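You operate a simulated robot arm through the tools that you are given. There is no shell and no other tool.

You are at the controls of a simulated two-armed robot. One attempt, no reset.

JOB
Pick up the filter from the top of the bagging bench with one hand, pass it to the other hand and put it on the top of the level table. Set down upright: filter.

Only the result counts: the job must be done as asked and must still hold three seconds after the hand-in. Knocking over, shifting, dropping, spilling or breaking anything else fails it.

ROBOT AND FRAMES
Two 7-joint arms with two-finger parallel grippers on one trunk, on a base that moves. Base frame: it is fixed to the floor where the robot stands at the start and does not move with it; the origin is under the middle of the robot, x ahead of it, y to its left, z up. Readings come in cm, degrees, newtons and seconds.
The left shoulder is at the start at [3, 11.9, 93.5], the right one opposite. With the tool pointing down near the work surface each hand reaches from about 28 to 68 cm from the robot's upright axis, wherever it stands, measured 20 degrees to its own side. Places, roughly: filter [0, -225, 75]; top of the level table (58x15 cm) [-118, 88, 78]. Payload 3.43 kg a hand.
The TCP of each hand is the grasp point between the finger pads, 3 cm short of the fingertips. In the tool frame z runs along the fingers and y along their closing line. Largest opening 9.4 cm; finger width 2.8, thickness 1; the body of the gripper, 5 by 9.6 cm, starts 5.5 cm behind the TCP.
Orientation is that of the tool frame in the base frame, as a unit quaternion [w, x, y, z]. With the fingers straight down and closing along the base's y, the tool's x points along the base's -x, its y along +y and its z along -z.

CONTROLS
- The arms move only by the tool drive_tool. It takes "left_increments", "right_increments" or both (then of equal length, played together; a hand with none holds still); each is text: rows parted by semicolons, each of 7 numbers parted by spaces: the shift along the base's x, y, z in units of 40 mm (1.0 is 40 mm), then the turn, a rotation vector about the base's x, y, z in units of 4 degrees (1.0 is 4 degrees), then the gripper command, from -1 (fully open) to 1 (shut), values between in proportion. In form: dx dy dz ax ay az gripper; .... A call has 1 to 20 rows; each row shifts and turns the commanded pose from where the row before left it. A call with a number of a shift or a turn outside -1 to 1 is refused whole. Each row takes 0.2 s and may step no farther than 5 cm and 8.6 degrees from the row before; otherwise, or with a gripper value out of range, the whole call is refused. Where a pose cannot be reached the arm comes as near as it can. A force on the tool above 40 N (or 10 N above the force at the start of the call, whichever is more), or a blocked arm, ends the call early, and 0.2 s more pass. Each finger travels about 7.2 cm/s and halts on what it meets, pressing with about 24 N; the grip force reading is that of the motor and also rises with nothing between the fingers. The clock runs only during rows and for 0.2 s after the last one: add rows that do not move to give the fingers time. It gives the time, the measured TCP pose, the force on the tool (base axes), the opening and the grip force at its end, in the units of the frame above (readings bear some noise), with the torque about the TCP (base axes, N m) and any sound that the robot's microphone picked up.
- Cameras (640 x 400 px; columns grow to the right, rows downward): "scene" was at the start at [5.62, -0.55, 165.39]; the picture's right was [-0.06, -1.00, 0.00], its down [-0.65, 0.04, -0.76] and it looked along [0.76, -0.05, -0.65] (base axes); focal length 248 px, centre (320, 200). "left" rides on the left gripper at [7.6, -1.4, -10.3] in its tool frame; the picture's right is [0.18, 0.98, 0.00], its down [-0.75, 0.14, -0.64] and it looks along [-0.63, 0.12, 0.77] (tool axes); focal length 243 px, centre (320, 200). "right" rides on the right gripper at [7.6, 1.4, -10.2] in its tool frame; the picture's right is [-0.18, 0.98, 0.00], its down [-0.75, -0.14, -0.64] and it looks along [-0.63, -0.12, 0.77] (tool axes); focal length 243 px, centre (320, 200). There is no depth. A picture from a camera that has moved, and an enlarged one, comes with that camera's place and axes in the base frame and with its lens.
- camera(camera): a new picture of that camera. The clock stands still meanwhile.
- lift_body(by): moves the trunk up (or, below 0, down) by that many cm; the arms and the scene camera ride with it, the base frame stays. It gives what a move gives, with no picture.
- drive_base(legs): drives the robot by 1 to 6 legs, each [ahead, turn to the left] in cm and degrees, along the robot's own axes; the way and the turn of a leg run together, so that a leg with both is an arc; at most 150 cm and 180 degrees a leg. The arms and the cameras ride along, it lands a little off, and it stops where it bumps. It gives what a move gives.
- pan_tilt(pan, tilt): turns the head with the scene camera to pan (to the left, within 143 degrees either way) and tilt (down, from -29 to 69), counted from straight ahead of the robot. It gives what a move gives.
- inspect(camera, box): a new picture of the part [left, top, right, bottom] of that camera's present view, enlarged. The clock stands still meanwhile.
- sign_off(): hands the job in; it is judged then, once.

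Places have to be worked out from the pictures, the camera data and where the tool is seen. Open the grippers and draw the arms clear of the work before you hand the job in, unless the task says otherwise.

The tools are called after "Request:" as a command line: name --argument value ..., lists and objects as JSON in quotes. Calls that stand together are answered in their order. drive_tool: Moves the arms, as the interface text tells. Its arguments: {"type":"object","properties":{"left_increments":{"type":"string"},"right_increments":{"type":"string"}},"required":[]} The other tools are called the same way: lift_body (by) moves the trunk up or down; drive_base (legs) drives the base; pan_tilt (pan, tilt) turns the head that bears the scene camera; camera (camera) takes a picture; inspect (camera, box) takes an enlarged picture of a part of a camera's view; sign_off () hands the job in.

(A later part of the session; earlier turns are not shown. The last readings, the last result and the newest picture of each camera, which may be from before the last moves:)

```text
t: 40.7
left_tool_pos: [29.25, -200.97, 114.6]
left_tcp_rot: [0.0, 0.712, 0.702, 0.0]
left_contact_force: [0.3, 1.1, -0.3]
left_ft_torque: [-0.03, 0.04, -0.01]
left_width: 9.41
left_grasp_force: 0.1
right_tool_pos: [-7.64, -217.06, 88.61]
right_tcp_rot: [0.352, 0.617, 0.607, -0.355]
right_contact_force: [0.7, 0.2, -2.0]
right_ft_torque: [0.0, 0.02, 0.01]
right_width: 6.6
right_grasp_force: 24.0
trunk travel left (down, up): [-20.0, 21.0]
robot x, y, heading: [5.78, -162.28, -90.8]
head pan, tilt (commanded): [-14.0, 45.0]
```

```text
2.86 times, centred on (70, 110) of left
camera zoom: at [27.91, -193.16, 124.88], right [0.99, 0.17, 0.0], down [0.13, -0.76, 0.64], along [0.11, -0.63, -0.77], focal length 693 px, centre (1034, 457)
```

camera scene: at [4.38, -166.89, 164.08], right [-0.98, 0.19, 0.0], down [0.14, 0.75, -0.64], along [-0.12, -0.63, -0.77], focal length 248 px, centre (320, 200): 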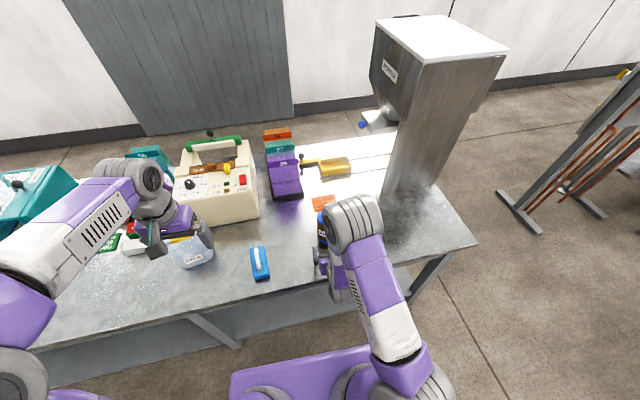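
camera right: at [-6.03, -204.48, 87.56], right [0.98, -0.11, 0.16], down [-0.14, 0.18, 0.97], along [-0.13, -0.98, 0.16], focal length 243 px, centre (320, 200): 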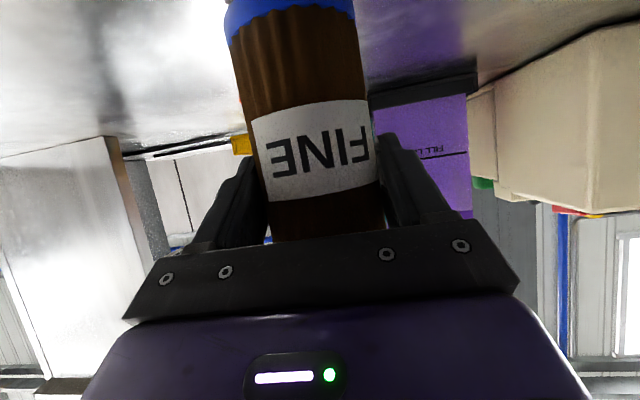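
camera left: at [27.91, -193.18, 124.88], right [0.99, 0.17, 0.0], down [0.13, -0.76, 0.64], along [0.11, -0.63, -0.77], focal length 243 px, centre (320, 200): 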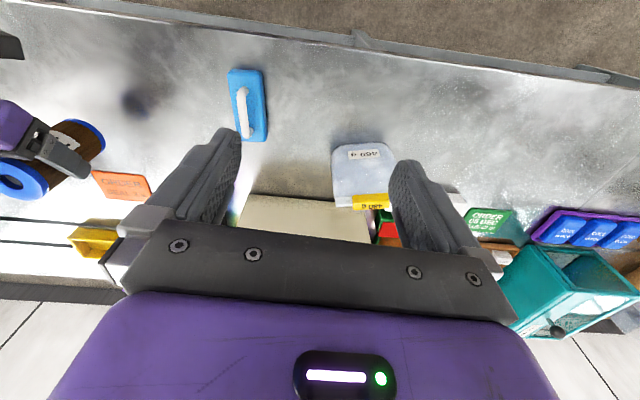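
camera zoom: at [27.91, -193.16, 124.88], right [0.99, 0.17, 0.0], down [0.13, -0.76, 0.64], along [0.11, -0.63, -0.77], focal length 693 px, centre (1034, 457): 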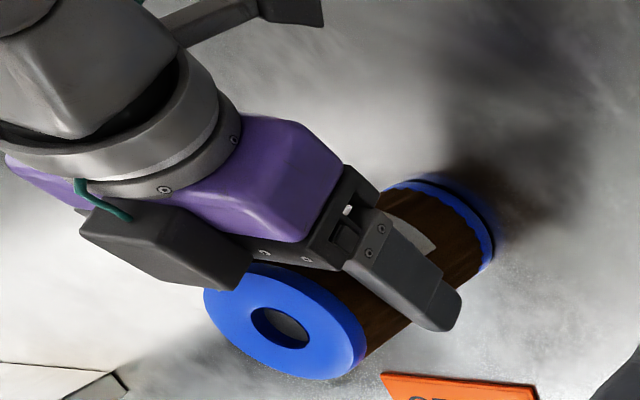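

The hole is at almost the same pixel as when the filter stood on the bench, but the force still shows its weight. I go down another few millimetres and watch the force.

Request:
drive_tool --right_increments "0 0 -0.04 0 0 0 1; 0 0 -0.03 0 0 0 1; 0 0 0 0 0 0 1"

Request:
inspect --camera "left" --box '[0, 40, 140, 180]'

```text
t: 41.5
left_tool_pos: [29.17, -200.83, 114.68]
left_tcp_rot: [0.0, 0.712, 0.702, 0.0]
left_contact_force: [-0.6, -0.4, 0.6]
left_ft_torque: [0.02, -0.01, 0.0]
left_width: 9.39
left_grasp_force: 0.2
right_tool_pos: [-7.69, -217.07, 88.36]
right_tcp_rot: [0.354, 0.616, 0.607, -0.356]
right_contact_force: [-1.5, 0.6, 10.4]
right_ft_torque: [0.09, -0.21, 0.05]
right_width: 6.62
right_grasp_force: 24.4
trunk travel left (down, up): [-20.0, 21.0]
robot x, y, heading: [5.51, -162.06, -90.6]
head pan, tilt (commanded): [-14.0, 45.0]
```

```text
2.86 times, centred on (70, 110) of left
camera zoom: at [27.91, -193.06, 124.92], right [0.99, 0.17, 0.0], down [0.13, -0.75, 0.64], along [0.11, -0.63, -0.77], focal length 693 px, centre (1034, 457)
```

zoom: 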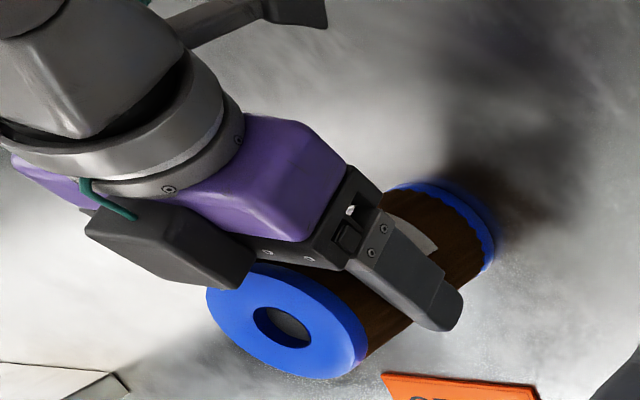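

The force flipped to +10 N, so the filter is standing on the bench, and friction held against that push. I open the fingers, go down 2 cm and back 0.4 cm for a grip at mid-height.

Request:
drive_tool --right_increments "0 0 0.03 0 0 0 1; 0 0 0 0 0 0 0.5; 0 0 0 0 0 0 0; 0 0 0 0 0 0 -1; 0 0 0 0 0 0 -1; 0 0.03 -0.12 0 0 0 -1; 0 0.03 -0.15 0 0 0 -1; 0 0.02 -0.15 0 0 0 -1; 0 0.02 -0.13 0 0 0 -1; 0 0 0 0 0 0 -1"

Request:
inspect --camera "left" --box '[0, 40, 140, 180]'

Request:
camera --camera "right"

```text
t: 43.7
left_tool_pos: [29.26, -200.86, 114.69]
left_tcp_rot: [0.0, 0.712, 0.702, 0.0]
left_contact_force: [-0.4, 0.3, -0.1]
left_ft_torque: [0.01, 0.0, -0.03]
left_width: 9.41
left_grasp_force: 0.0
right_tool_pos: [-7.58, -216.57, 86.18]
right_tcp_rot: [0.351, 0.618, 0.607, -0.355]
right_contact_force: [0.2, -0.2, 0.3]
right_ft_torque: [0.02, -0.03, 0.03]
right_width: 9.39
right_grasp_force: 0.0
trunk travel left (down, up): [-20.0, 21.0]
robot x, y, heading: [5.28, -162.39, -91.0]
head pan, tilt (commanded): [-14.0, 45.0]
```

```text
2.86 times, centred on (70, 110) of left
camera zoom: at [27.91, -193.15, 124.89], right [0.99, 0.17, 0.0], down [0.13, -0.76, 0.64], along [0.11, -0.63, -0.77], focal length 693 px, centre (1034, 457)
```

zoom: 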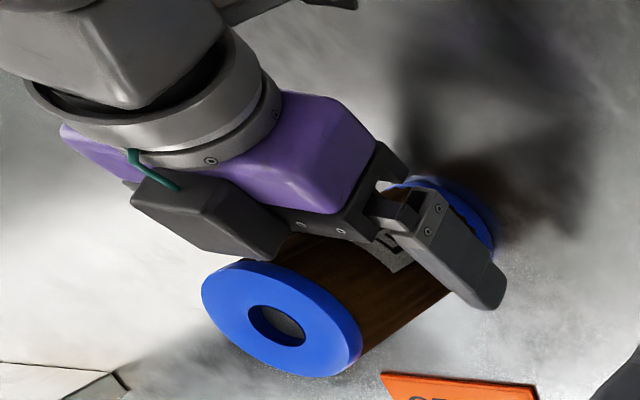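

```text
taken
camera right: at [-5.9, -203.9, 84.66], right [0.98, -0.11, 0.16], down [-0.14, 0.18, 0.97], along [-0.13, -0.98, 0.16], focal length 243 px, centre (320, 200)
```

right: 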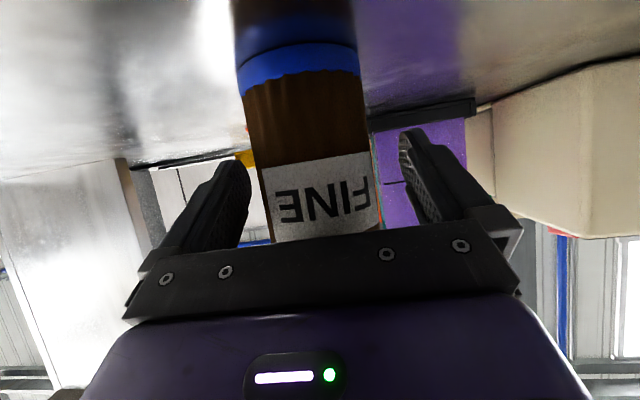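

The filter still stands upright and is centred between the open fingers, with the TCP 6.7 cm above the bench. I close and give it more time to settle, then lift just 1 cm and check for slip.

Request:
drive_tool --right_increments "0 0 0 0 0 0 0; 0 0 0 0 0 0 0.4; 0 0 0 0 0 0 1; 0 0 0 0 0 0 1; 0 0 0 0 0 0 1; 0 0 0 0 0 0 1; 0 0 0 0 0 0 1; 0 0 0 0 0 0 1"

Request:
camera --camera "right"

Request:
drive_tool --right_increments "0 0 0.05 0 0 0 1; 0 0 0.1 0 0 0 1; 0 0 0.1 0 0 0 1; 0 0 0 0 0 0 1"

Request:
camera --camera "right"

Request:
inspect --camera "left" --box '[0, 40, 140, 180]'

```text
t: 45.5
left_tool_pos: [29.09, -201.0, 114.61]
left_tcp_rot: [0.0, 0.712, 0.702, 0.0]
left_contact_force: [-0.5, -0.4, -0.4]
left_ft_torque: [0.01, -0.01, -0.01]
left_width: 9.4
left_grasp_force: 0.1
right_tool_pos: [-7.52, -216.58, 86.25]
right_tcp_rot: [0.352, 0.617, 0.608, -0.355]
right_contact_force: [0.0, 0.5, 0.0]
right_ft_torque: [-0.01, -0.02, 0.02]
right_width: 6.61
right_grasp_force: 24.3
trunk travel left (down, up): [-20.0, 21.0]
robot x, y, heading: [5.73, -162.26, -90.6]
head pan, tilt (commanded): [-14.0, 45.0]
```

```text
taken
camera right: at [-5.9, -203.9, 84.67], right [0.98, -0.11, 0.16], down [-0.14, 0.18, 0.97], along [-0.13, -0.98, 0.16], focal length 243 px, centre (320, 200)
```

right: 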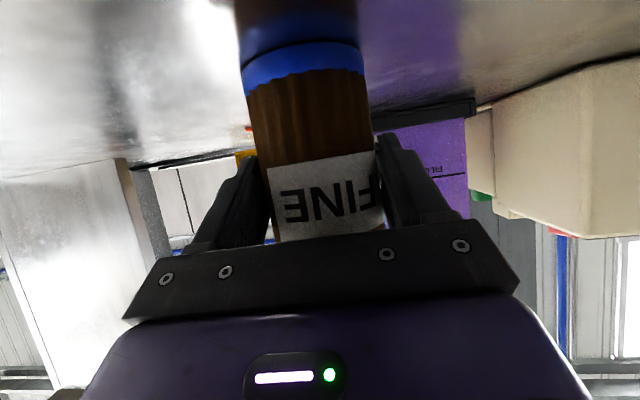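

```text
t: 46.5
left_tool_pos: [29.18, -200.94, 114.68]
left_tcp_rot: [0.0, 0.712, 0.702, 0.0]
left_contact_force: [-0.5, -0.3, -0.1]
left_ft_torque: [0.01, -0.01, 0.01]
left_width: 9.42
left_grasp_force: 0.0
right_tool_pos: [-7.6, -216.75, 87.25]
right_tcp_rot: [0.352, 0.617, 0.608, -0.354]
right_contact_force: [0.3, 0.9, -1.1]
right_ft_torque: [0.0, 0.01, -0.01]
right_width: 6.59
right_grasp_force: 24.0
trunk travel left (down, up): [-20.0, 21.0]
robot x, y, heading: [5.56, -162.41, -91.1]
head pan, tilt (commanded): [-14.0, 45.0]
```

```text
taken
camera right: at [-5.87, -203.98, 85.65], right [0.98, -0.11, 0.16], down [-0.14, 0.18, 0.97], along [-0.13, -0.98, 0.16], focal length 243 px, centre (320, 200)
```

right: 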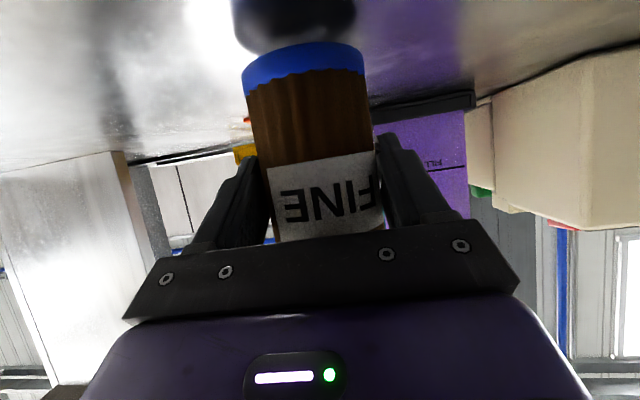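

```text
2.86 times, centred on (70, 110) of left
camera zoom: at [27.91, -193.16, 124.88], right [0.99, 0.17, 0.0], down [0.13, -0.76, 0.64], along [0.11, -0.63, -0.77], focal length 693 px, centre (1034, 457)
```

zoom: 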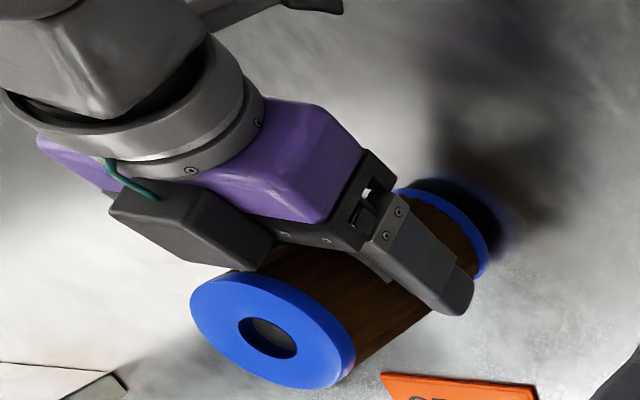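

It held this time: the label has not moved in the fingers and there is a visible gap under the filter. I lift another 9 cm gently and recheck.

Request:
drive_tool --right_increments "0 0 0.1 0 0 0 1; 0 0 0.2 0 0 0 1; 0 0 0.25 0 0 0 1; 0 0 0.25 0 0 0 1; 0 0 0.25 0 0 0 1; 0 0 0.25 0 0 0 1; 0 0 0.25 0 0 0 1; 0 0 0.25 0 0 0 1; 0 0 0.25 0 0 0 1; 0 0 0.15 0 0 0 1; 0 0 0 0 0 0 1"

Request:
camera --camera "right"

Request:
camera --camera "scene"

```text
t: 48.9
left_tool_pos: [29.09, -200.84, 114.59]
left_tcp_rot: [0.001, 0.712, 0.702, 0.0]
left_contact_force: [0.4, 0.3, 0.1]
left_ft_torque: [0.0, 0.0, 0.01]
left_width: 9.42
left_grasp_force: 0.1
right_tool_pos: [-7.74, -216.7, 96.07]
right_tcp_rot: [0.351, 0.617, 0.608, -0.355]
right_contact_force: [0.6, 0.2, -1.2]
right_ft_torque: [0.03, -0.04, 0.01]
right_width: 6.57
right_grasp_force: 23.3
trunk travel left (down, up): [-20.0, 21.0]
robot x, y, heading: [5.89, -162.27, -91.0]
head pan, tilt (commanded): [-14.0, 45.0]
```

```text
taken
camera right: at [-6.0, -203.99, 94.5], right [0.98, -0.11, 0.16], down [-0.14, 0.18, 0.97], along [-0.13, -0.98, 0.16], focal length 243 px, centre (320, 200)
```

right: 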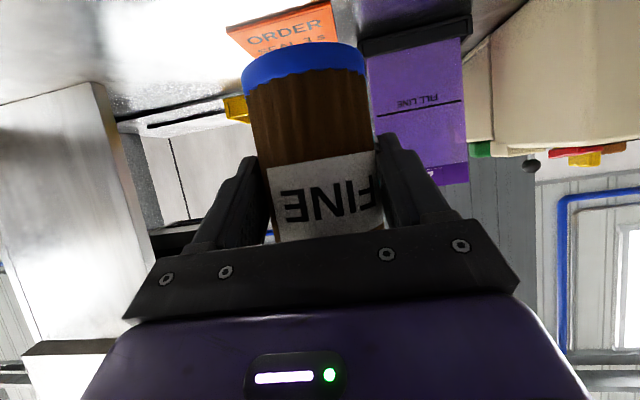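

```text
taken
camera scene: at [3.75, -167.22, 164.76], right [-0.97, 0.26, 0.0], down [0.18, 0.68, -0.71], along [-0.18, -0.68, -0.71], focal length 248 px, centre (320, 200)
```

scene: 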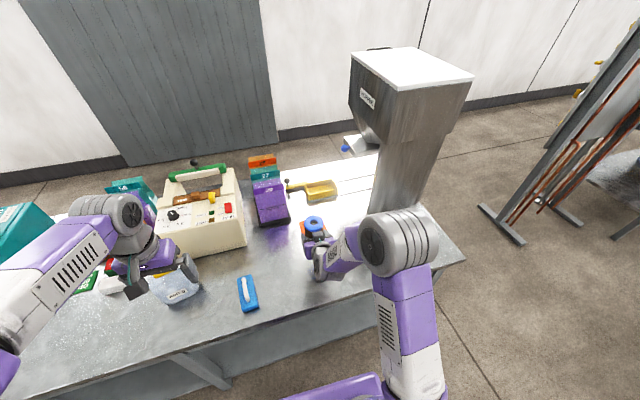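

The hold is steady at 6.57 cm and 23 N, with no slip. I back the robot straight away from the bench so the handover can happen in free space.

Request:
drive_base --legs '[[-60, 0]]'

Request:
pan_tilt --pan 0 --tilt 48

Request:
camera --camera "scene"

Request:
camera --camera "right"

```text
t: 52.3
left_tool_pos: [30.06, -140.88, 114.56]
left_tcp_rot: [0.0, 0.711, 0.703, 0.0]
left_contact_force: [0.0, -0.6, -0.3]
left_ft_torque: [-0.02, 0.05, 0.01]
left_width: 9.36
left_grasp_force: 0.0
right_tool_pos: [-6.7, -156.91, 95.93]
right_tcp_rot: [0.353, 0.616, 0.609, -0.355]
right_contact_force: [0.4, 1.6, -0.5]
right_ft_torque: [0.01, 0.0, 0.0]
right_width: 6.59
right_grasp_force: 24.3
trunk travel left (down, up): [-20.0, 21.0]
robot x, y, heading: [6.74, -102.59, -90.4]
head pan, tilt (commanded): [-14.0, 45.0]
```

```text
t: 53.1
left_tool_pos: [30.14, -140.95, 114.71]
left_tcp_rot: [0.0, 0.711, 0.704, 0.0]
left_contact_force: [-0.2, 1.1, -0.8]
left_ft_torque: [0.01, 0.02, -0.02]
left_width: 9.38
left_grasp_force: 0.1
right_tool_pos: [-6.71, -156.92, 95.95]
right_tcp_rot: [0.352, 0.616, 0.609, -0.354]
right_contact_force: [0.7, -0.5, -0.8]
right_ft_torque: [0.03, -0.01, 0.01]
right_width: 6.61
right_grasp_force: 24.3
trunk travel left (down, up): [-20.0, 21.0]
robot x, y, heading: [6.38, -102.48, -90.8]
head pan, tilt (commanded): [0.0, 48.0]
```

```text
taken
camera scene: at [6.46, -107.42, 164.35], right [-1.0, 0.01, 0.0], down [0.01, 0.74, -0.67], along [-0.01, -0.67, -0.74], focal length 248 px, centre (320, 200)
```

scene: 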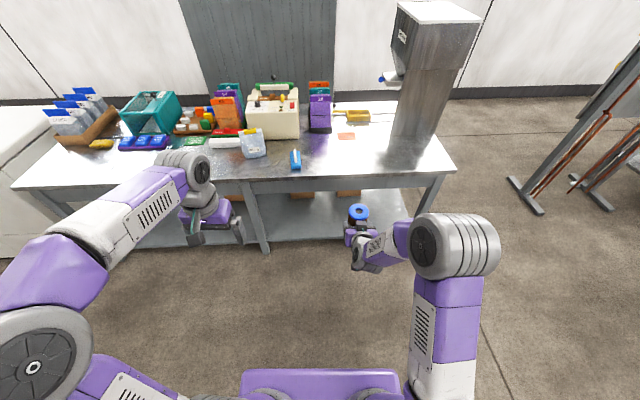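

```text
taken
camera right: at [-5.08, -144.23, 94.48], right [0.98, -0.1, 0.16], down [-0.14, 0.18, 0.97], along [-0.13, -0.98, 0.16], focal length 243 px, centre (320, 200)
```

right: 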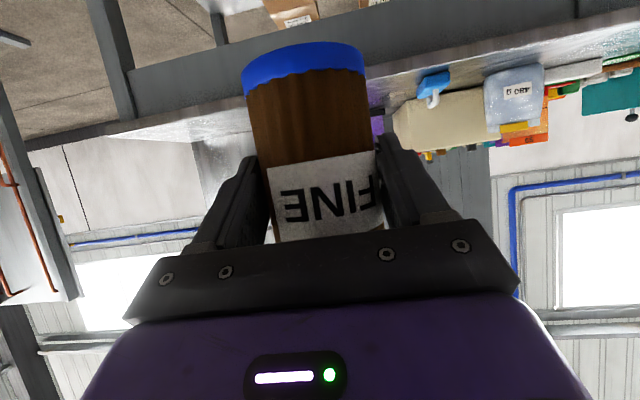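

The robot is clear of the bench, and the right elbow has swung out to the right, leaving the space above the filter open. I bring the filter toward the middle with a slight yaw, and move the left hand up and ahead to hover beside it.

Request:
drive_tool --right_increments "0.1 0.05 0 0 0 0.15 1; 0.2 0.1 0 0 0 0.3 1; 0.2 0.1 0 0 0 0.3 1; 0.2 0.1 0 0 0 0.3 1; 0.2 0.1 0 0 0 0.3 1; 0.2 0.1 0 0 0 0.3 1; 0.2 0.1 0 0 0 0.3 1; 0.2 0.1 0 0 0 0.3 1; 0.2 0.1 0 0 0 0.3 1; 0.2 0.1 0 0 0 0.3 1; 0.2 0.05 0 0 0 0.45 1; 0 0 0 0 0 0 1" --left_increments "0 0 0.3 0 0 0 -1; 0 0 0.3 0 0 0 -1; -0.1 -0.2 0.3 0 0 0 -1; -0.3 -0.3 0.3 0 0 0 -1; -0.3 -0.4 0.3 0 0 0 -1; -0.3 -0.4 0.3 0 0 0 -1; -0.3 -0.4 0.3 0 0 0 -1; -0.3 -0.4 0.2 0 0 0 -1; -0.3 -0.4 0.2 0 0 0 -1; -0.3 -0.4 0 0 0 0 -1; -0.2 -0.2 0 0 0 0 -1; 0 0 0 0 0 0 -1"

Request:
camera --camera "scene"

Request:
camera --camera "left"

Request:
camera --camera "right"

```text
t: 55.7
left_tool_pos: [20.44, -153.34, 124.67]
left_tcp_rot: [0.001, 0.71, 0.704, 0.0]
left_contact_force: [-0.5, 0.4, 0.5]
left_ft_torque: [0.03, -0.01, 0.03]
left_width: 9.44
left_grasp_force: 0.1
right_tool_pos: [1.68, -152.86, 96.07]
right_tcp_rot: [0.391, 0.541, 0.676, -0.311]
right_contact_force: [-0.8, 0.6, -1.3]
right_ft_torque: [0.04, 0.03, 0.0]
right_width: 6.6
right_grasp_force: 24.0
trunk travel left (down, up): [-20.0, 21.0]
robot x, y, heading: [6.19, -102.48, -90.5]
head pan, tilt (commanded): [0.0, 48.0]
```

```text
taken
camera scene: at [6.48, -107.4, 164.35], right [-1.0, 0.01, 0.0], down [0.01, 0.74, -0.67], along [-0.01, -0.67, -0.74], focal length 248 px, centre (320, 200)
```

scene: 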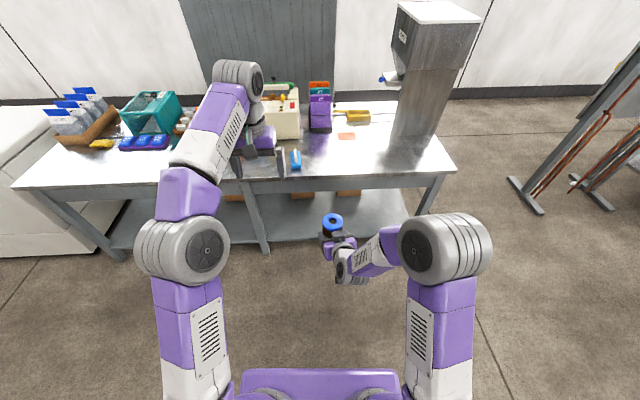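

```text
taken
camera left: at [19.15, -145.64, 134.94], right [0.98, 0.17, 0.0], down [0.13, -0.75, 0.64], along [0.11, -0.63, -0.77], focal length 243 px, centre (320, 200)
```

left: 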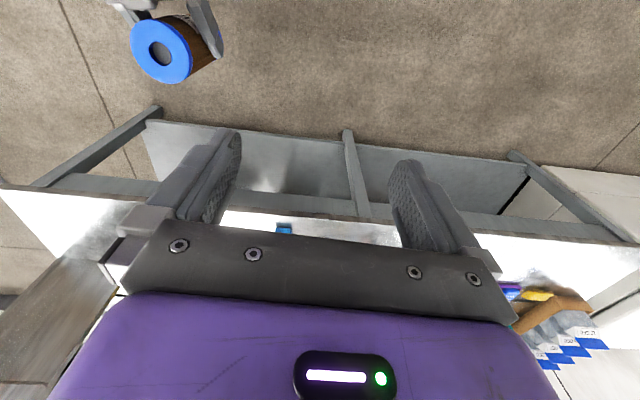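

```text
taken
camera right: at [0.4, -140.2, 94.58], right [0.98, 0.13, 0.16], down [-0.18, 0.14, 0.97], along [0.1, -0.98, 0.16], focal length 243 px, centre (320, 200)
```

right: 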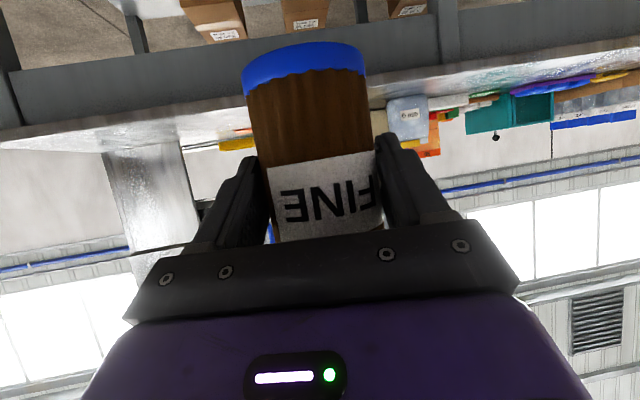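

Both views put the filter's axis at about (1.95, -153.7), with its top at z≈102.5. The right forearm comes in low from the right, so there's room above. I yaw the left hand 12° to match and bring it over the filter, still about 19 cm above it.

Request:
drive_tool --left_increments "-0.3 0 0 0 0 0.3 -1; -0.5 -0.02 0 0 0 0.3 -1; -0.55 -0.03 0 0 0 0.3 -1; -0.55 -0.03 0 0 0 0.3 -1; -0.55 -0.03 0 0 0 0.3 -1; -0.55 -0.03 0 0 0 0.3 -1; -0.55 -0.03 0 0 0 0.3 -1; -0.55 -0.03 0 0 0 0.3 -1; -0.5 -0.02 0 0 0 0.3 -1; 0 0 0 0 0 0.3 -1; 0 0 0 0 0 0 -1"

Request:
camera --camera "scene"

Request:
camera --camera "left"

```text
t: 58.1
left_tool_pos: [6.44, -153.26, 124.17]
left_tcp_rot: [0.001, 0.633, 0.775, 0.0]
left_contact_force: [-0.3, -0.1, -0.6]
left_ft_torque: [0.01, -0.03, -0.03]
left_width: 9.42
left_grasp_force: 0.1
left hand out of reach, approached as far as the arm can: row 7, 8, 9
right_tool_pos: [1.59, -152.95, 96.03]
right_tcp_rot: [0.392, 0.542, 0.675, -0.312]
right_contact_force: [0.1, -0.1, -0.9]
right_ft_torque: [0.02, 0.0, 0.01]
right_width: 6.58
right_grasp_force: 23.8
trunk travel left (down, up): [-20.0, 21.0]
robot x, y, heading: [6.27, -102.32, -90.5]
head pan, tilt (commanded): [0.0, 48.0]
```

```text
taken
camera scene: at [6.47, -107.41, 164.35], right [-1.0, 0.01, 0.0], down [0.01, 0.74, -0.67], along [-0.01, -0.67, -0.74], focal length 248 px, centre (320, 200)
```

scene: 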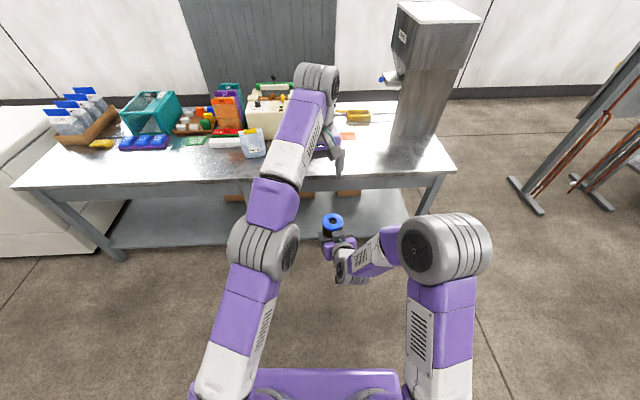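

```text
taken
camera left: at [3.54, -145.97, 134.35], right [0.93, 0.38, 0.0], down [0.29, -0.71, 0.64], along [0.24, -0.6, -0.77], focal length 243 px, centre (320, 200)
```

left: 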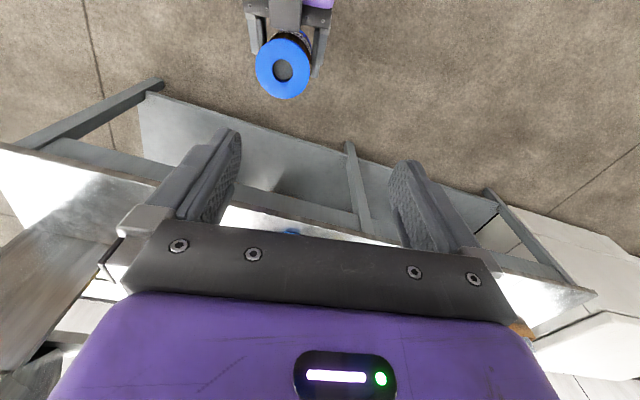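

The left arm ran out of reach at that height: its wrist would have to be at z 145. Lower down it's within reach, so I descend about 9 cm, still well above the filter, and see where it settles.

Request:
drive_tool --left_increments "0 0 -0.45 0 0 0 -1; 0 0 -0.45 0 0 0 -1; 0 0 -0.45 0 0 0 -1; 0 0 -0.45 0 0 0 -1; 0 0 -0.45 0 0 0 -1; 0 0 0 0 0 0 -1; 0 0 0 0 0 0 -1"

Request:
camera --camera "left"

Request:
camera --camera "scene"

```text
t: 59.7
left_tool_pos: [6.38, -153.39, 115.11]
left_tcp_rot: [0.0, 0.633, 0.774, 0.001]
left_contact_force: [0.6, 0.7, 0.3]
left_ft_torque: [0.02, 0.02, -0.01]
left_width: 9.4
left_grasp_force: 0.0
right_tool_pos: [1.64, -152.95, 96.0]
right_tcp_rot: [0.39, 0.542, 0.676, -0.311]
right_contact_force: [-1.4, 0.3, -1.6]
right_ft_torque: [0.01, -0.03, 0.04]
right_width: 6.61
right_grasp_force: 24.0
trunk travel left (down, up): [-20.0, 21.0]
robot x, y, heading: [6.18, -102.49, -90.5]
head pan, tilt (commanded): [0.0, 48.0]
```

```text
taken
camera left: at [3.51, -146.11, 125.32], right [0.93, 0.38, 0.0], down [0.29, -0.71, 0.64], along [0.24, -0.6, -0.77], focal length 243 px, centre (320, 200)
```

left: 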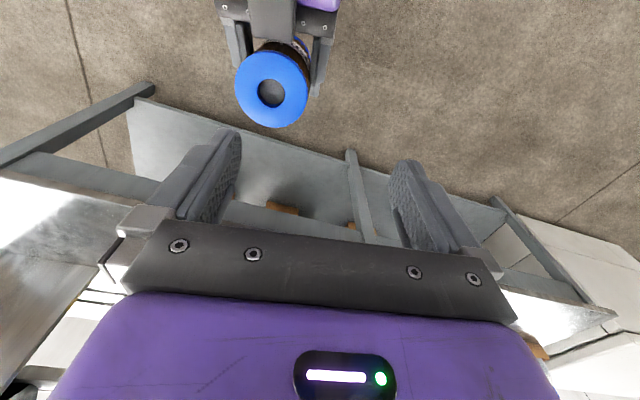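

```text
taken
camera scene: at [6.47, -107.41, 164.35], right [-1.0, 0.01, 0.0], down [0.01, 0.74, -0.67], along [-0.01, -0.67, -0.74], focal length 248 px, centre (320, 200)
```

scene: 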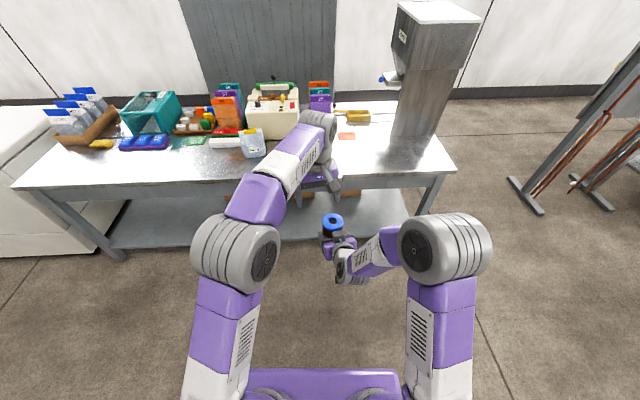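

The left hand is now at (6.4, -153.4, 115.1), and its camera confirms the filter's axis at (1.97, -153.75). I shift it the last 4.3 cm over the axis.

Request:
drive_tool --left_increments "-0.27 -0.05 0 0 0 0 -1; -0.27 -0.05 0 0 0 0 -1; -0.27 -0.05 0 0 0 0 -1; -0.27 -0.05 0 0 0 0 -1; 0 0 0 0 0 0 -1; 0 0 0 0 0 0 -1"

Request:
camera --camera "left"

Request:
camera --camera "scene"

```text
t: 61.1
left_tool_pos: [1.91, -154.14, 115.01]
left_tcp_rot: [0.001, 0.634, 0.774, -0.001]
left_contact_force: [-0.1, -0.1, 0.1]
left_ft_torque: [-0.02, 0.03, 0.0]
left_width: 9.4
left_grasp_force: 0.2
right_tool_pos: [1.72, -152.94, 96.03]
right_tcp_rot: [0.391, 0.542, 0.676, -0.311]
right_contact_force: [0.4, -0.6, -0.8]
right_ft_torque: [0.01, -0.01, 0.01]
right_width: 6.62
right_grasp_force: 23.7
trunk travel left (down, up): [-20.0, 21.0]
robot x, y, heading: [6.41, -102.47, -90.5]
head pan, tilt (commanded): [0.0, 48.0]
```

```text
taken
camera left: at [-0.86, -146.88, 125.2], right [0.93, 0.38, 0.0], down [0.29, -0.71, 0.64], along [0.24, -0.59, -0.77], focal length 243 px, centre (320, 200)
```

left: 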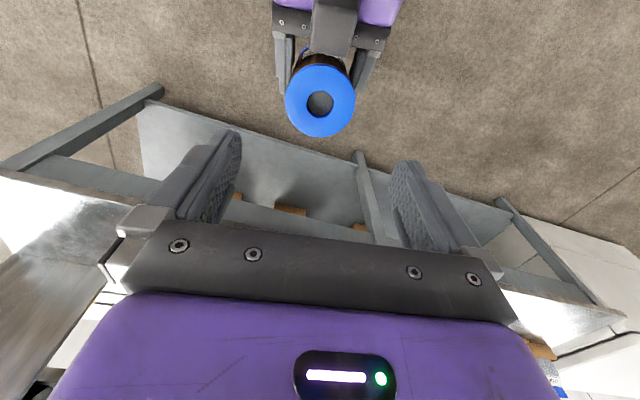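

```text
taken
camera scene: at [6.46, -107.42, 164.35], right [-1.0, 0.01, 0.0], down [0.01, 0.74, -0.67], along [-0.01, -0.67, -0.74], focal length 248 px, centre (320, 200)
```

scene: 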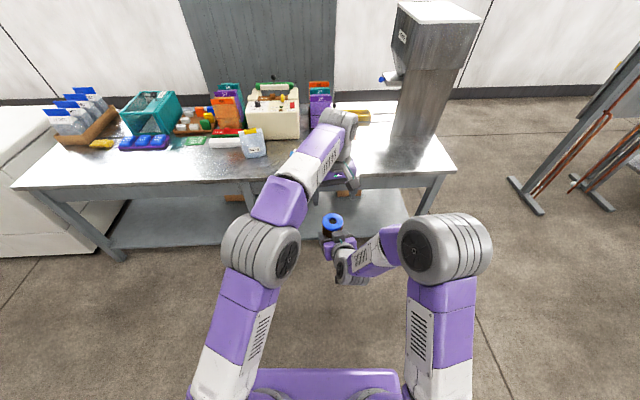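

The filter's hole sits centred below the left gripper. I descend 8.8 cm so the fingertips are just above the filter's top, then check again.

Request:
drive_tool --left_increments "0 0 -0.4 0 0 0 -1; 0 0 -0.4 0 0 0 -1; 0 0 -0.4 0 0 0 -1; 0 0 -0.4 0 0 0 -1; 0 0 -0.4 0 0 0 -1; 0 0 -0.2 0 0 0 -1; 0 0 0 0 0 0 -1"

Request:
camera --camera "left"

Request:
camera --camera "right"

Request:
inspect --camera "scene" --box '[260, 100, 420, 300]'

```text
t: 62.7
left_tool_pos: [2.13, -154.22, 106.27]
left_tcp_rot: [0.0, 0.633, 0.774, 0.0]
left_contact_force: [1.0, 0.0, -0.3]
left_ft_torque: [0.02, 0.0, 0.01]
left_width: 9.41
left_grasp_force: 0.1
right_tool_pos: [1.74, -153.04, 96.08]
right_tcp_rot: [0.391, 0.542, 0.676, -0.311]
right_contact_force: [0.5, 0.1, -0.9]
right_ft_torque: [0.02, 0.03, -0.03]
right_width: 6.6
right_grasp_force: 23.5
trunk travel left (down, up): [-20.0, 21.0]
robot x, y, heading: [6.39, -102.31, -90.7]
head pan, tilt (commanded): [0.0, 48.0]
```

```text
taken
camera left: at [-0.78, -146.97, 116.52], right [0.93, 0.38, 0.0], down [0.29, -0.71, 0.64], along [0.24, -0.59, -0.77], focal length 243 px, centre (320, 200)
```

left: 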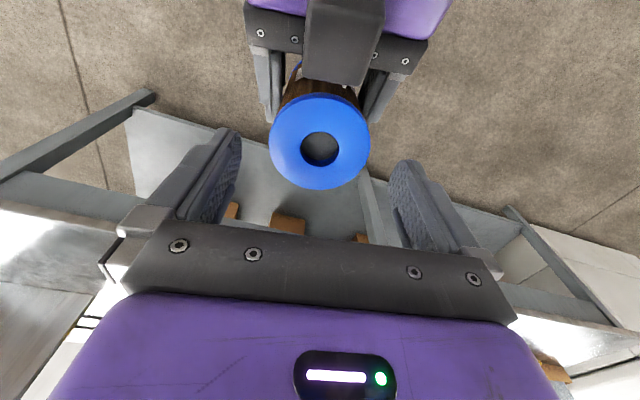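

```text
taken
camera right: at [0.38, -140.21, 94.58], right [0.98, 0.13, 0.16], down [-0.18, 0.14, 0.97], along [0.1, -0.98, 0.16], focal length 243 px, centre (320, 200)
```

right: 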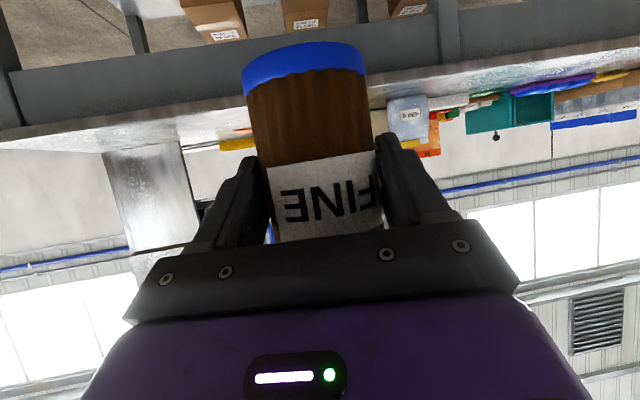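

```text
2.00 times, centred on (340, 200) of scene
camera zoom: at [6.47, -107.41, 164.35], right [-1.0, 0.01, 0.0], down [0.01, 0.74, -0.67], along [-0.01, -0.67, -0.74], focal length 497 px, centre (280, 200)
```

zoom: 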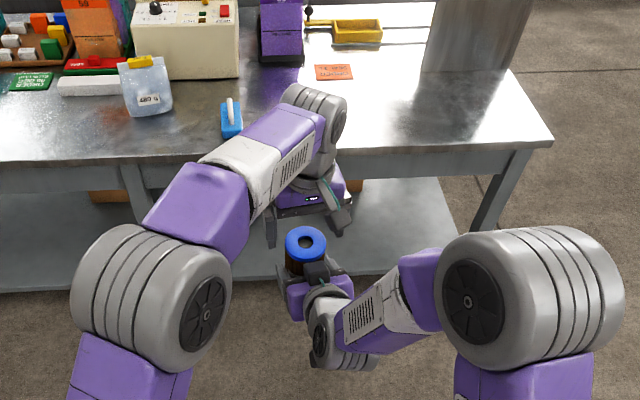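

The fingertips sit just above the top, and the hole lines up with the tool axis to within 2–3 mm. I lower the last 4.4 cm so the left fingers straddle the upper part, above the right fingers.

Request:
drive_tool --left_increments "0 0 -0.2 0 0 0 -1; 0 0 -0.2 0 0 0 -1; 0 0 -0.2 0 0 0 -1; 0 0 -0.2 0 0 0 -1; 0 0 -0.2 0 0 0 -1; 0 0 -0.1 0 0 0 -1; 0 0 0 0 0 0 -1"

Request:
camera --camera "left"

Request:
camera --camera "right"

Request:
inspect --camera "scene" --box '[260, 120, 420, 280]'

```text
t: 64.3
left_tool_pos: [2.12, -154.05, 101.9]
left_tcp_rot: [-0.001, 0.634, 0.774, 0.0]
left_contact_force: [-0.6, 0.3, 0.5]
left_ft_torque: [0.0, 0.0, -0.02]
left_width: 9.39
left_grasp_force: 0.0
right_tool_pos: [1.8, -152.99, 96.13]
right_tcp_rot: [0.391, 0.542, 0.676, -0.311]
right_contact_force: [-0.4, 0.6, -1.0]
right_ft_torque: [0.03, 0.0, -0.01]
right_width: 6.6
right_grasp_force: 24.0
trunk travel left (down, up): [-20.0, 21.0]
robot x, y, heading: [6.36, -102.22, -90.3]
head pan, tilt (commanded): [0.0, 48.0]
```

```text
taken
camera left: at [-0.77, -146.85, 112.1], right [0.93, 0.38, 0.0], down [0.29, -0.71, 0.64], along [0.24, -0.59, -0.77], focal length 243 px, centre (320, 200)
```

left: 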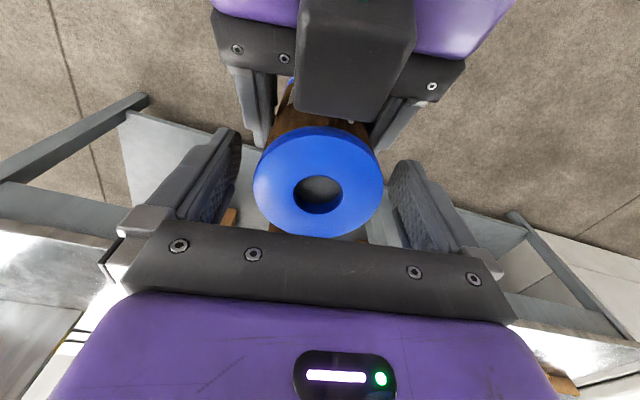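

```text
taken
camera right: at [0.38, -140.21, 94.58], right [0.98, 0.13, 0.16], down [-0.18, 0.14, 0.97], along [0.1, -0.98, 0.16], focal length 243 px, centre (320, 200)
```

right: 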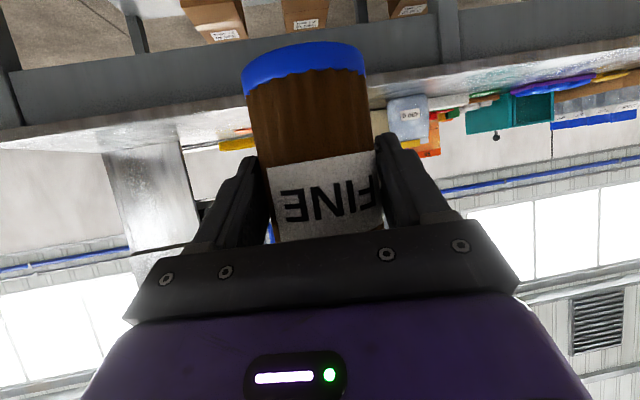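

```text
2.50 times, centred on (340, 200) of scene
camera zoom: at [6.47, -107.41, 164.35], right [-1.0, 0.01, 0.0], down [0.01, 0.74, -0.67], along [-0.01, -0.67, -0.74], focal length 621 px, centre (270, 200)
```

zoom: 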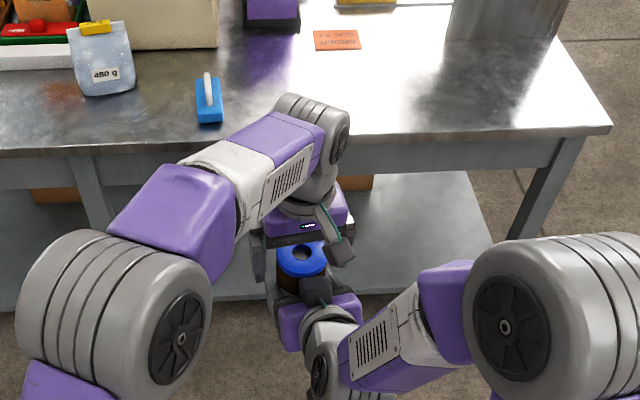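

The left fingers straddle the cap with gaps on both sides, clear of the right fingers and module. I close the left hand while the right holds.

Request:
drive_tool --left_increments "0 0 -0.05 0 0 0 -1; 0 0 -0.03 0 0 0 -0.3; 0 0 0 0 0 0 0.2; 0 0 0 0 0 0 0.6; 0 0 0 0 0 0 1; 0 0 0 0 0 0 1; 0 0 0 0 0 0 1; 0 0 0 0 0 0 1"

Request:
camera --camera "left"

Request:
camera --camera "right"

```text
t: 66.1
left_tool_pos: [1.97, -154.11, 101.63]
left_tcp_rot: [-0.001, 0.634, 0.773, 0.001]
left_contact_force: [-9.3, 6.1, 2.2]
left_ft_torque: [0.14, 0.22, 0.07]
left_width: 6.42
left_grasp_force: 23.9
right_tool_pos: [1.73, -152.94, 96.0]
right_tcp_rot: [0.391, 0.541, 0.676, -0.311]
right_contact_force: [9.4, -7.0, -2.7]
right_ft_torque: [0.28, 0.3, 0.04]
right_width: 6.63
right_grasp_force: 24.5
trunk travel left (down, up): [-20.0, 21.0]
robot x, y, heading: [5.97, -102.47, -90.5]
head pan, tilt (commanded): [0.0, 48.0]
```

```text
taken
camera left: at [-0.81, -146.77, 111.87], right [0.93, 0.37, 0.0], down [0.29, -0.71, 0.64], along [0.24, -0.59, -0.77], focal length 243 px, centre (320, 200)
```

left: 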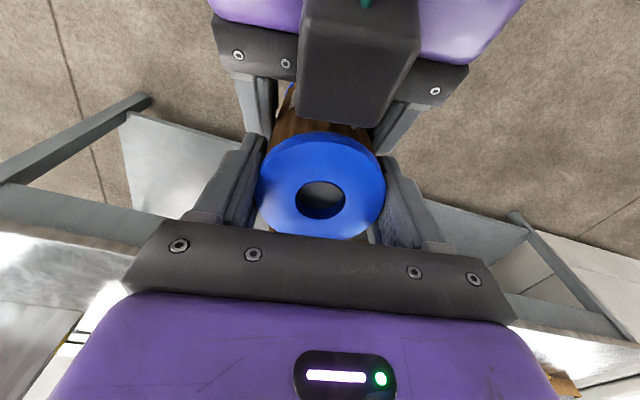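

```text
taken
camera right: at [0.42, -140.22, 94.59], right [0.98, 0.13, 0.16], down [-0.18, 0.14, 0.97], along [0.1, -0.98, 0.16], focal length 243 px, centre (320, 200)
```

right: 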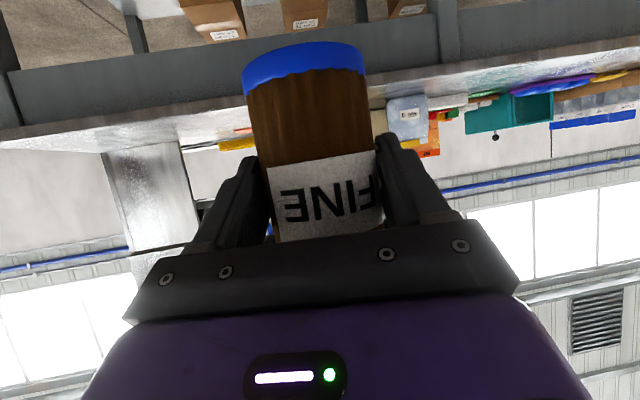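

Both hands now grip the filter, at 24 N each, with about 9–11 N of internal side load. I nudge the left hand about 1 mm to relax that before releasing.

Request:
drive_tool --left_increments "-0.03 0.02 0 0 0 0 1; 0 0 0 0 0 0 1; 0 0 0 0 0 0 1"

```text
t: 66.9
left_tool_pos: [2.04, -154.07, 101.6]
left_tcp_rot: [0.0, 0.633, 0.774, 0.0]
left_contact_force: [-9.0, 10.8, 4.9]
left_ft_torque: [0.2, 0.24, 0.03]
left_width: 6.38
left_grasp_force: 24.1
right_tool_pos: [1.7, -152.92, 96.01]
right_tcp_rot: [0.39, 0.542, 0.676, -0.311]
right_contact_force: [8.8, -9.8, -6.2]
right_ft_torque: [0.38, 0.32, 0.06]
right_width: 6.61
right_grasp_force: 24.5
trunk travel left (down, up): [-20.0, 21.0]
robot x, y, heading: [6.39, -102.71, -90.5]
head pan, tilt (commanded): [0.0, 48.0]
```

The loads are modest and equal and opposite, at the level of a millimetre's misfit. The left grip holds at 24 N, so I open the right hand.

Request:
drive_tool --right_increments "0 0 0 0 0 0 0.4; 0 0 0 0 0 0 0; 0 0 0 0 0 0 -0.5; 0 0 0 0 0 0 -1; 0 0 0 0 0 0 -1; 0 0 0 0 0 0 -1" --left_increments "0 0 0 0 0 0 1; 0 0 0 0 0 0 1; 0 0 0 0 0 0 1; 0 0 0 0 0 0 1; 0 0 0 0 0 0 1; 0 0 0 0 0 0 1"

Request:
camera --camera "left"

Request:
camera --camera "right"

```text
t: 68.3
left_tool_pos: [2.08, -154.1, 101.6]
left_tcp_rot: [0.0, 0.634, 0.773, 0.0]
left_contact_force: [0.2, -0.5, -0.2]
left_ft_torque: [0.03, 0.01, -0.01]
left_width: 6.34
left_grasp_force: 24.6
right_tool_pos: [1.58, -153.03, 96.05]
right_tcp_rot: [0.391, 0.542, 0.675, -0.312]
right_contact_force: [0.4, 0.4, -0.4]
right_ft_torque: [0.04, 0.01, 0.01]
right_width: 9.4
right_grasp_force: 0.0
trunk travel left (down, up): [-20.0, 21.0]
robot x, y, heading: [6.49, -102.28, -90.5]
head pan, tilt (commanded): [0.0, 48.0]
```

```text
taken
camera left: at [-0.83, -146.79, 111.79], right [0.93, 0.38, 0.0], down [0.29, -0.71, 0.64], along [0.24, -0.6, -0.77], focal length 243 px, centre (320, 200)
```

left: 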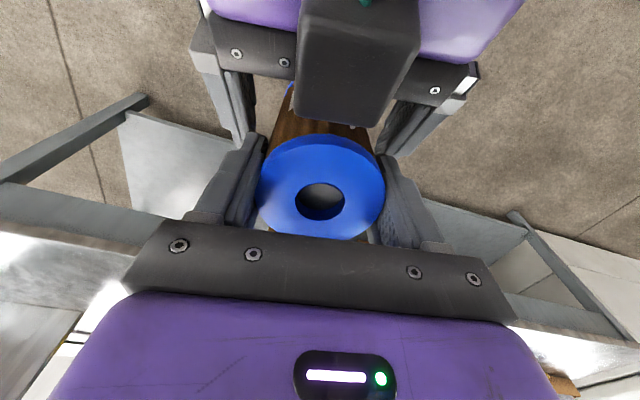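

```text
taken
camera right: at [0.38, -140.22, 94.58], right [0.98, 0.13, 0.16], down [-0.18, 0.14, 0.97], along [0.1, -0.98, 0.16], focal length 243 px, centre (320, 200)
```

right: 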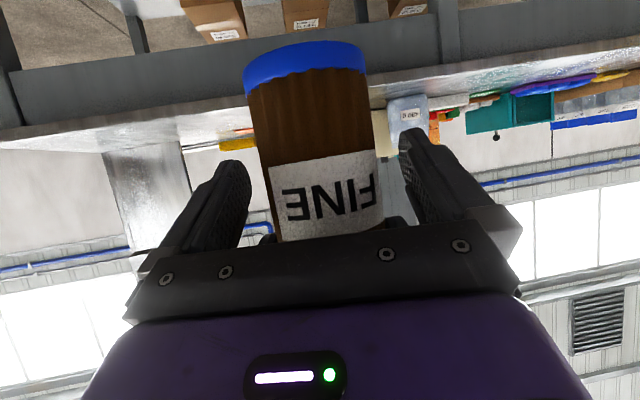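

The left hand holds the filter alone, and the right fingers are fully open on both sides. I draw the right hand straight back along its pointing direction by 9 cm.

Request:
drive_tool --right_increments "-0.03 0.12 0 0 0 0 -1; -0.055 0.244 0 0 0 0 -1; -0.055 0.244 0 0 0 0 -1; -0.055 0.244 0 0 0 0 -1; -0.055 0.244 0 0 0 0 -1; -0.055 0.244 0 0 0 0 -1; -0.055 0.244 0 0 0 0 -1; -0.055 0.244 0 0 0 0 -1; -0.055 0.244 0 0 0 0 -1; -0.055 0.244 0 0 0 0 -1; 0 0 0 0 0 0 -1" --left_increments "0 0 0 0 0 0 1; 0 0 0 0 0 0 1; 0 0 0 0 0 0 1; 0 0 0 0 0 0 1; 0 0 0 0 0 0 1; 0 0 0 0 0 0 1; 0 0 0 0 0 0 1; 0 0 0 0 0 0 1; 0 0 0 0 0 0 1; 0 0 0 0 0 0 1; 0 0 0 0 0 0 1"

Request:
camera --camera "left"

Request:
camera --camera "right"

Request:
camera --camera "scene"

```text
t: 70.7
left_tool_pos: [1.97, -154.0, 101.54]
left_tcp_rot: [0.0, 0.633, 0.774, 0.0]
left_contact_force: [0.4, -0.1, -0.6]
left_ft_torque: [-0.01, -0.04, -0.01]
left_width: 6.34
left_grasp_force: 23.7
right_tool_pos: [0.11, -146.12, 95.87]
right_tcp_rot: [0.391, 0.541, 0.676, -0.311]
right_contact_force: [0.7, 0.2, 0.2]
right_ft_torque: [0.0, -0.01, -0.01]
right_width: 9.42
right_grasp_force: 0.0
right hand out of reach, approached as far as the arm can: row 8, 9, 10
trunk travel left (down, up): [-20.0, 21.0]
robot x, y, heading: [6.31, -102.24, -90.7]
head pan, tilt (commanded): [0.0, 48.0]
```

```text
taken
camera left: at [-0.84, -146.78, 111.79], right [0.93, 0.38, 0.0], down [0.29, -0.71, 0.64], along [0.24, -0.6, -0.77], focal length 243 px, centre (320, 200)
```

left: 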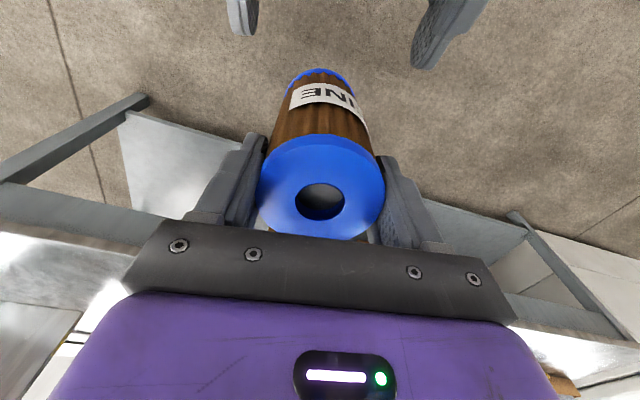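

```text
taken
camera right: at [-1.02, -133.37, 94.44], right [0.98, 0.13, 0.16], down [-0.18, 0.14, 0.97], along [0.1, -0.98, 0.16], focal length 243 px, centre (320, 200)
```

right: 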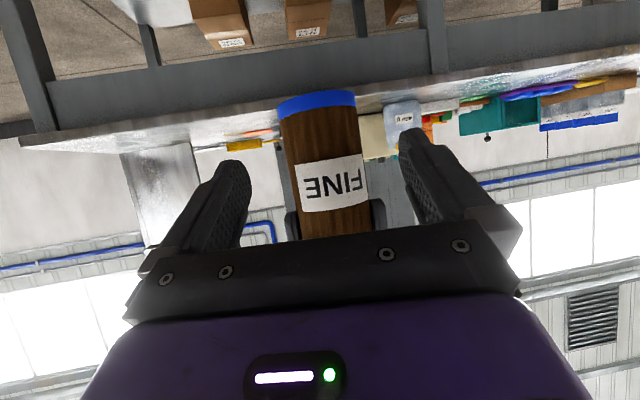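

```text
taken
camera scene: at [6.47, -107.41, 164.35], right [-1.0, 0.01, 0.0], down [0.01, 0.74, -0.67], along [-0.01, -0.67, -0.74], focal length 248 px, centre (320, 200)
```

scene: 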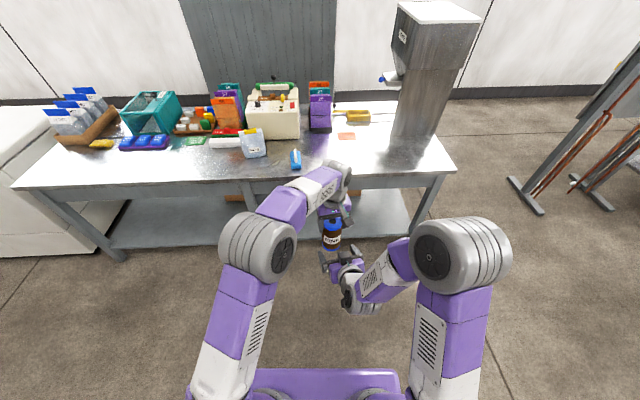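

The filter hangs vertically from the left hand, and the right hand is clear behind it. I now move the right hand down and out to the right, away from the filter.

Request:
drive_tool --right_increments "-0.1 0 -0.3 0 0 0 -1; -0.2 0 -0.3 0 0 0 -1; -0.3 0 -0.3 0 0 0 -1; -0.4 0 -0.2 0 0 -0.3 -1; -0.5 0 0 0 0 -0.5 -1; -0.5 0 0 0 0 -0.5 -1; -0.5 0 0 0 0 -0.5 -1; -0.5 0 0 0 0 -0.5 -1; -0.5 0 0 0 0 -0.5 -1; 0 0 0 0 0 0 -1" --left_increments "0 0 0 0 0 0 1; 0 0 0 0 0 0 1; 0 0 0 0 0 0 1; 0 0 0 0 0 0 1; 0 0 0 0 0 0 1; 0 0 0 0 0 0 1; 0 0 0 0 0 0 1; 0 0 0 0 0 0 1; 0 0 0 0 0 0 1; 0 0 0 0 0 0 1"

Request:
camera --camera "scene"

Request:
camera --camera "left"

```text
t: 72.9
left_tool_pos: [2.09, -154.06, 101.58]
left_tcp_rot: [0.0, 0.633, 0.774, -0.001]
left_contact_force: [0.0, 0.2, 0.3]
left_ft_torque: [-0.03, 0.01, 0.01]
left_width: 6.32
left_grasp_force: 24.0
right_tool_pos: [-13.94, -146.85, 91.29]
right_tcp_rot: [0.359, 0.605, 0.62, -0.348]
right_contact_force: [0.0, -0.1, 0.3]
right_ft_torque: [-0.04, -0.02, 0.02]
right_width: 9.41
right_grasp_force: 0.1
right hand out of reach, approached as far as the arm can: row 5, 6
trunk travel left (down, up): [-20.0, 21.0]
robot x, y, heading: [6.1, -102.65, -90.8]
head pan, tilt (commanded): [0.0, 48.0]
```

```text
taken
camera scene: at [6.5, -107.41, 164.35], right [-1.0, 0.01, 0.0], down [0.01, 0.74, -0.67], along [-0.01, -0.67, -0.74], focal length 248 px, centre (320, 200)
```

scene: 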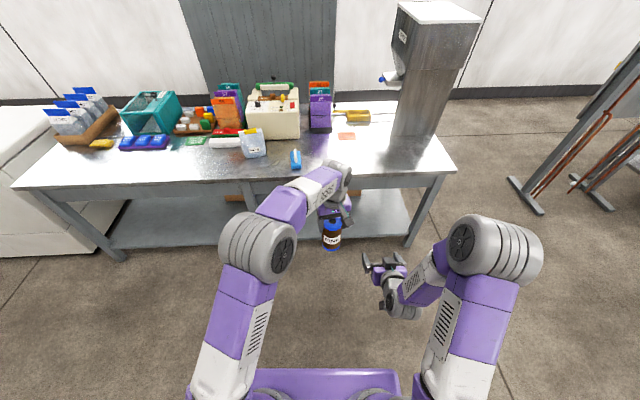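

```text
taken
camera left: at [-0.81, -146.79, 111.79], right [0.93, 0.38, 0.0], down [0.29, -0.71, 0.64], along [0.24, -0.6, -0.77], focal length 243 px, centre (320, 200)
```

left: 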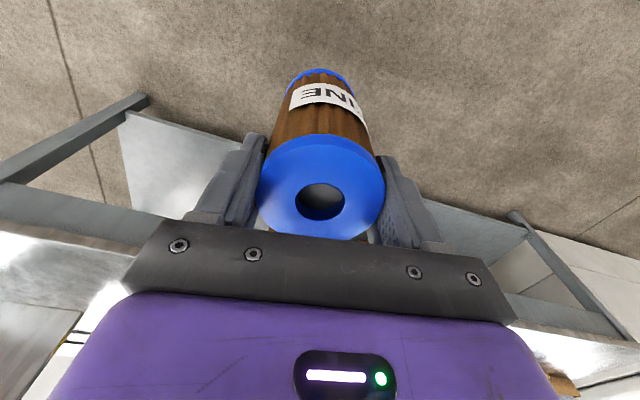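

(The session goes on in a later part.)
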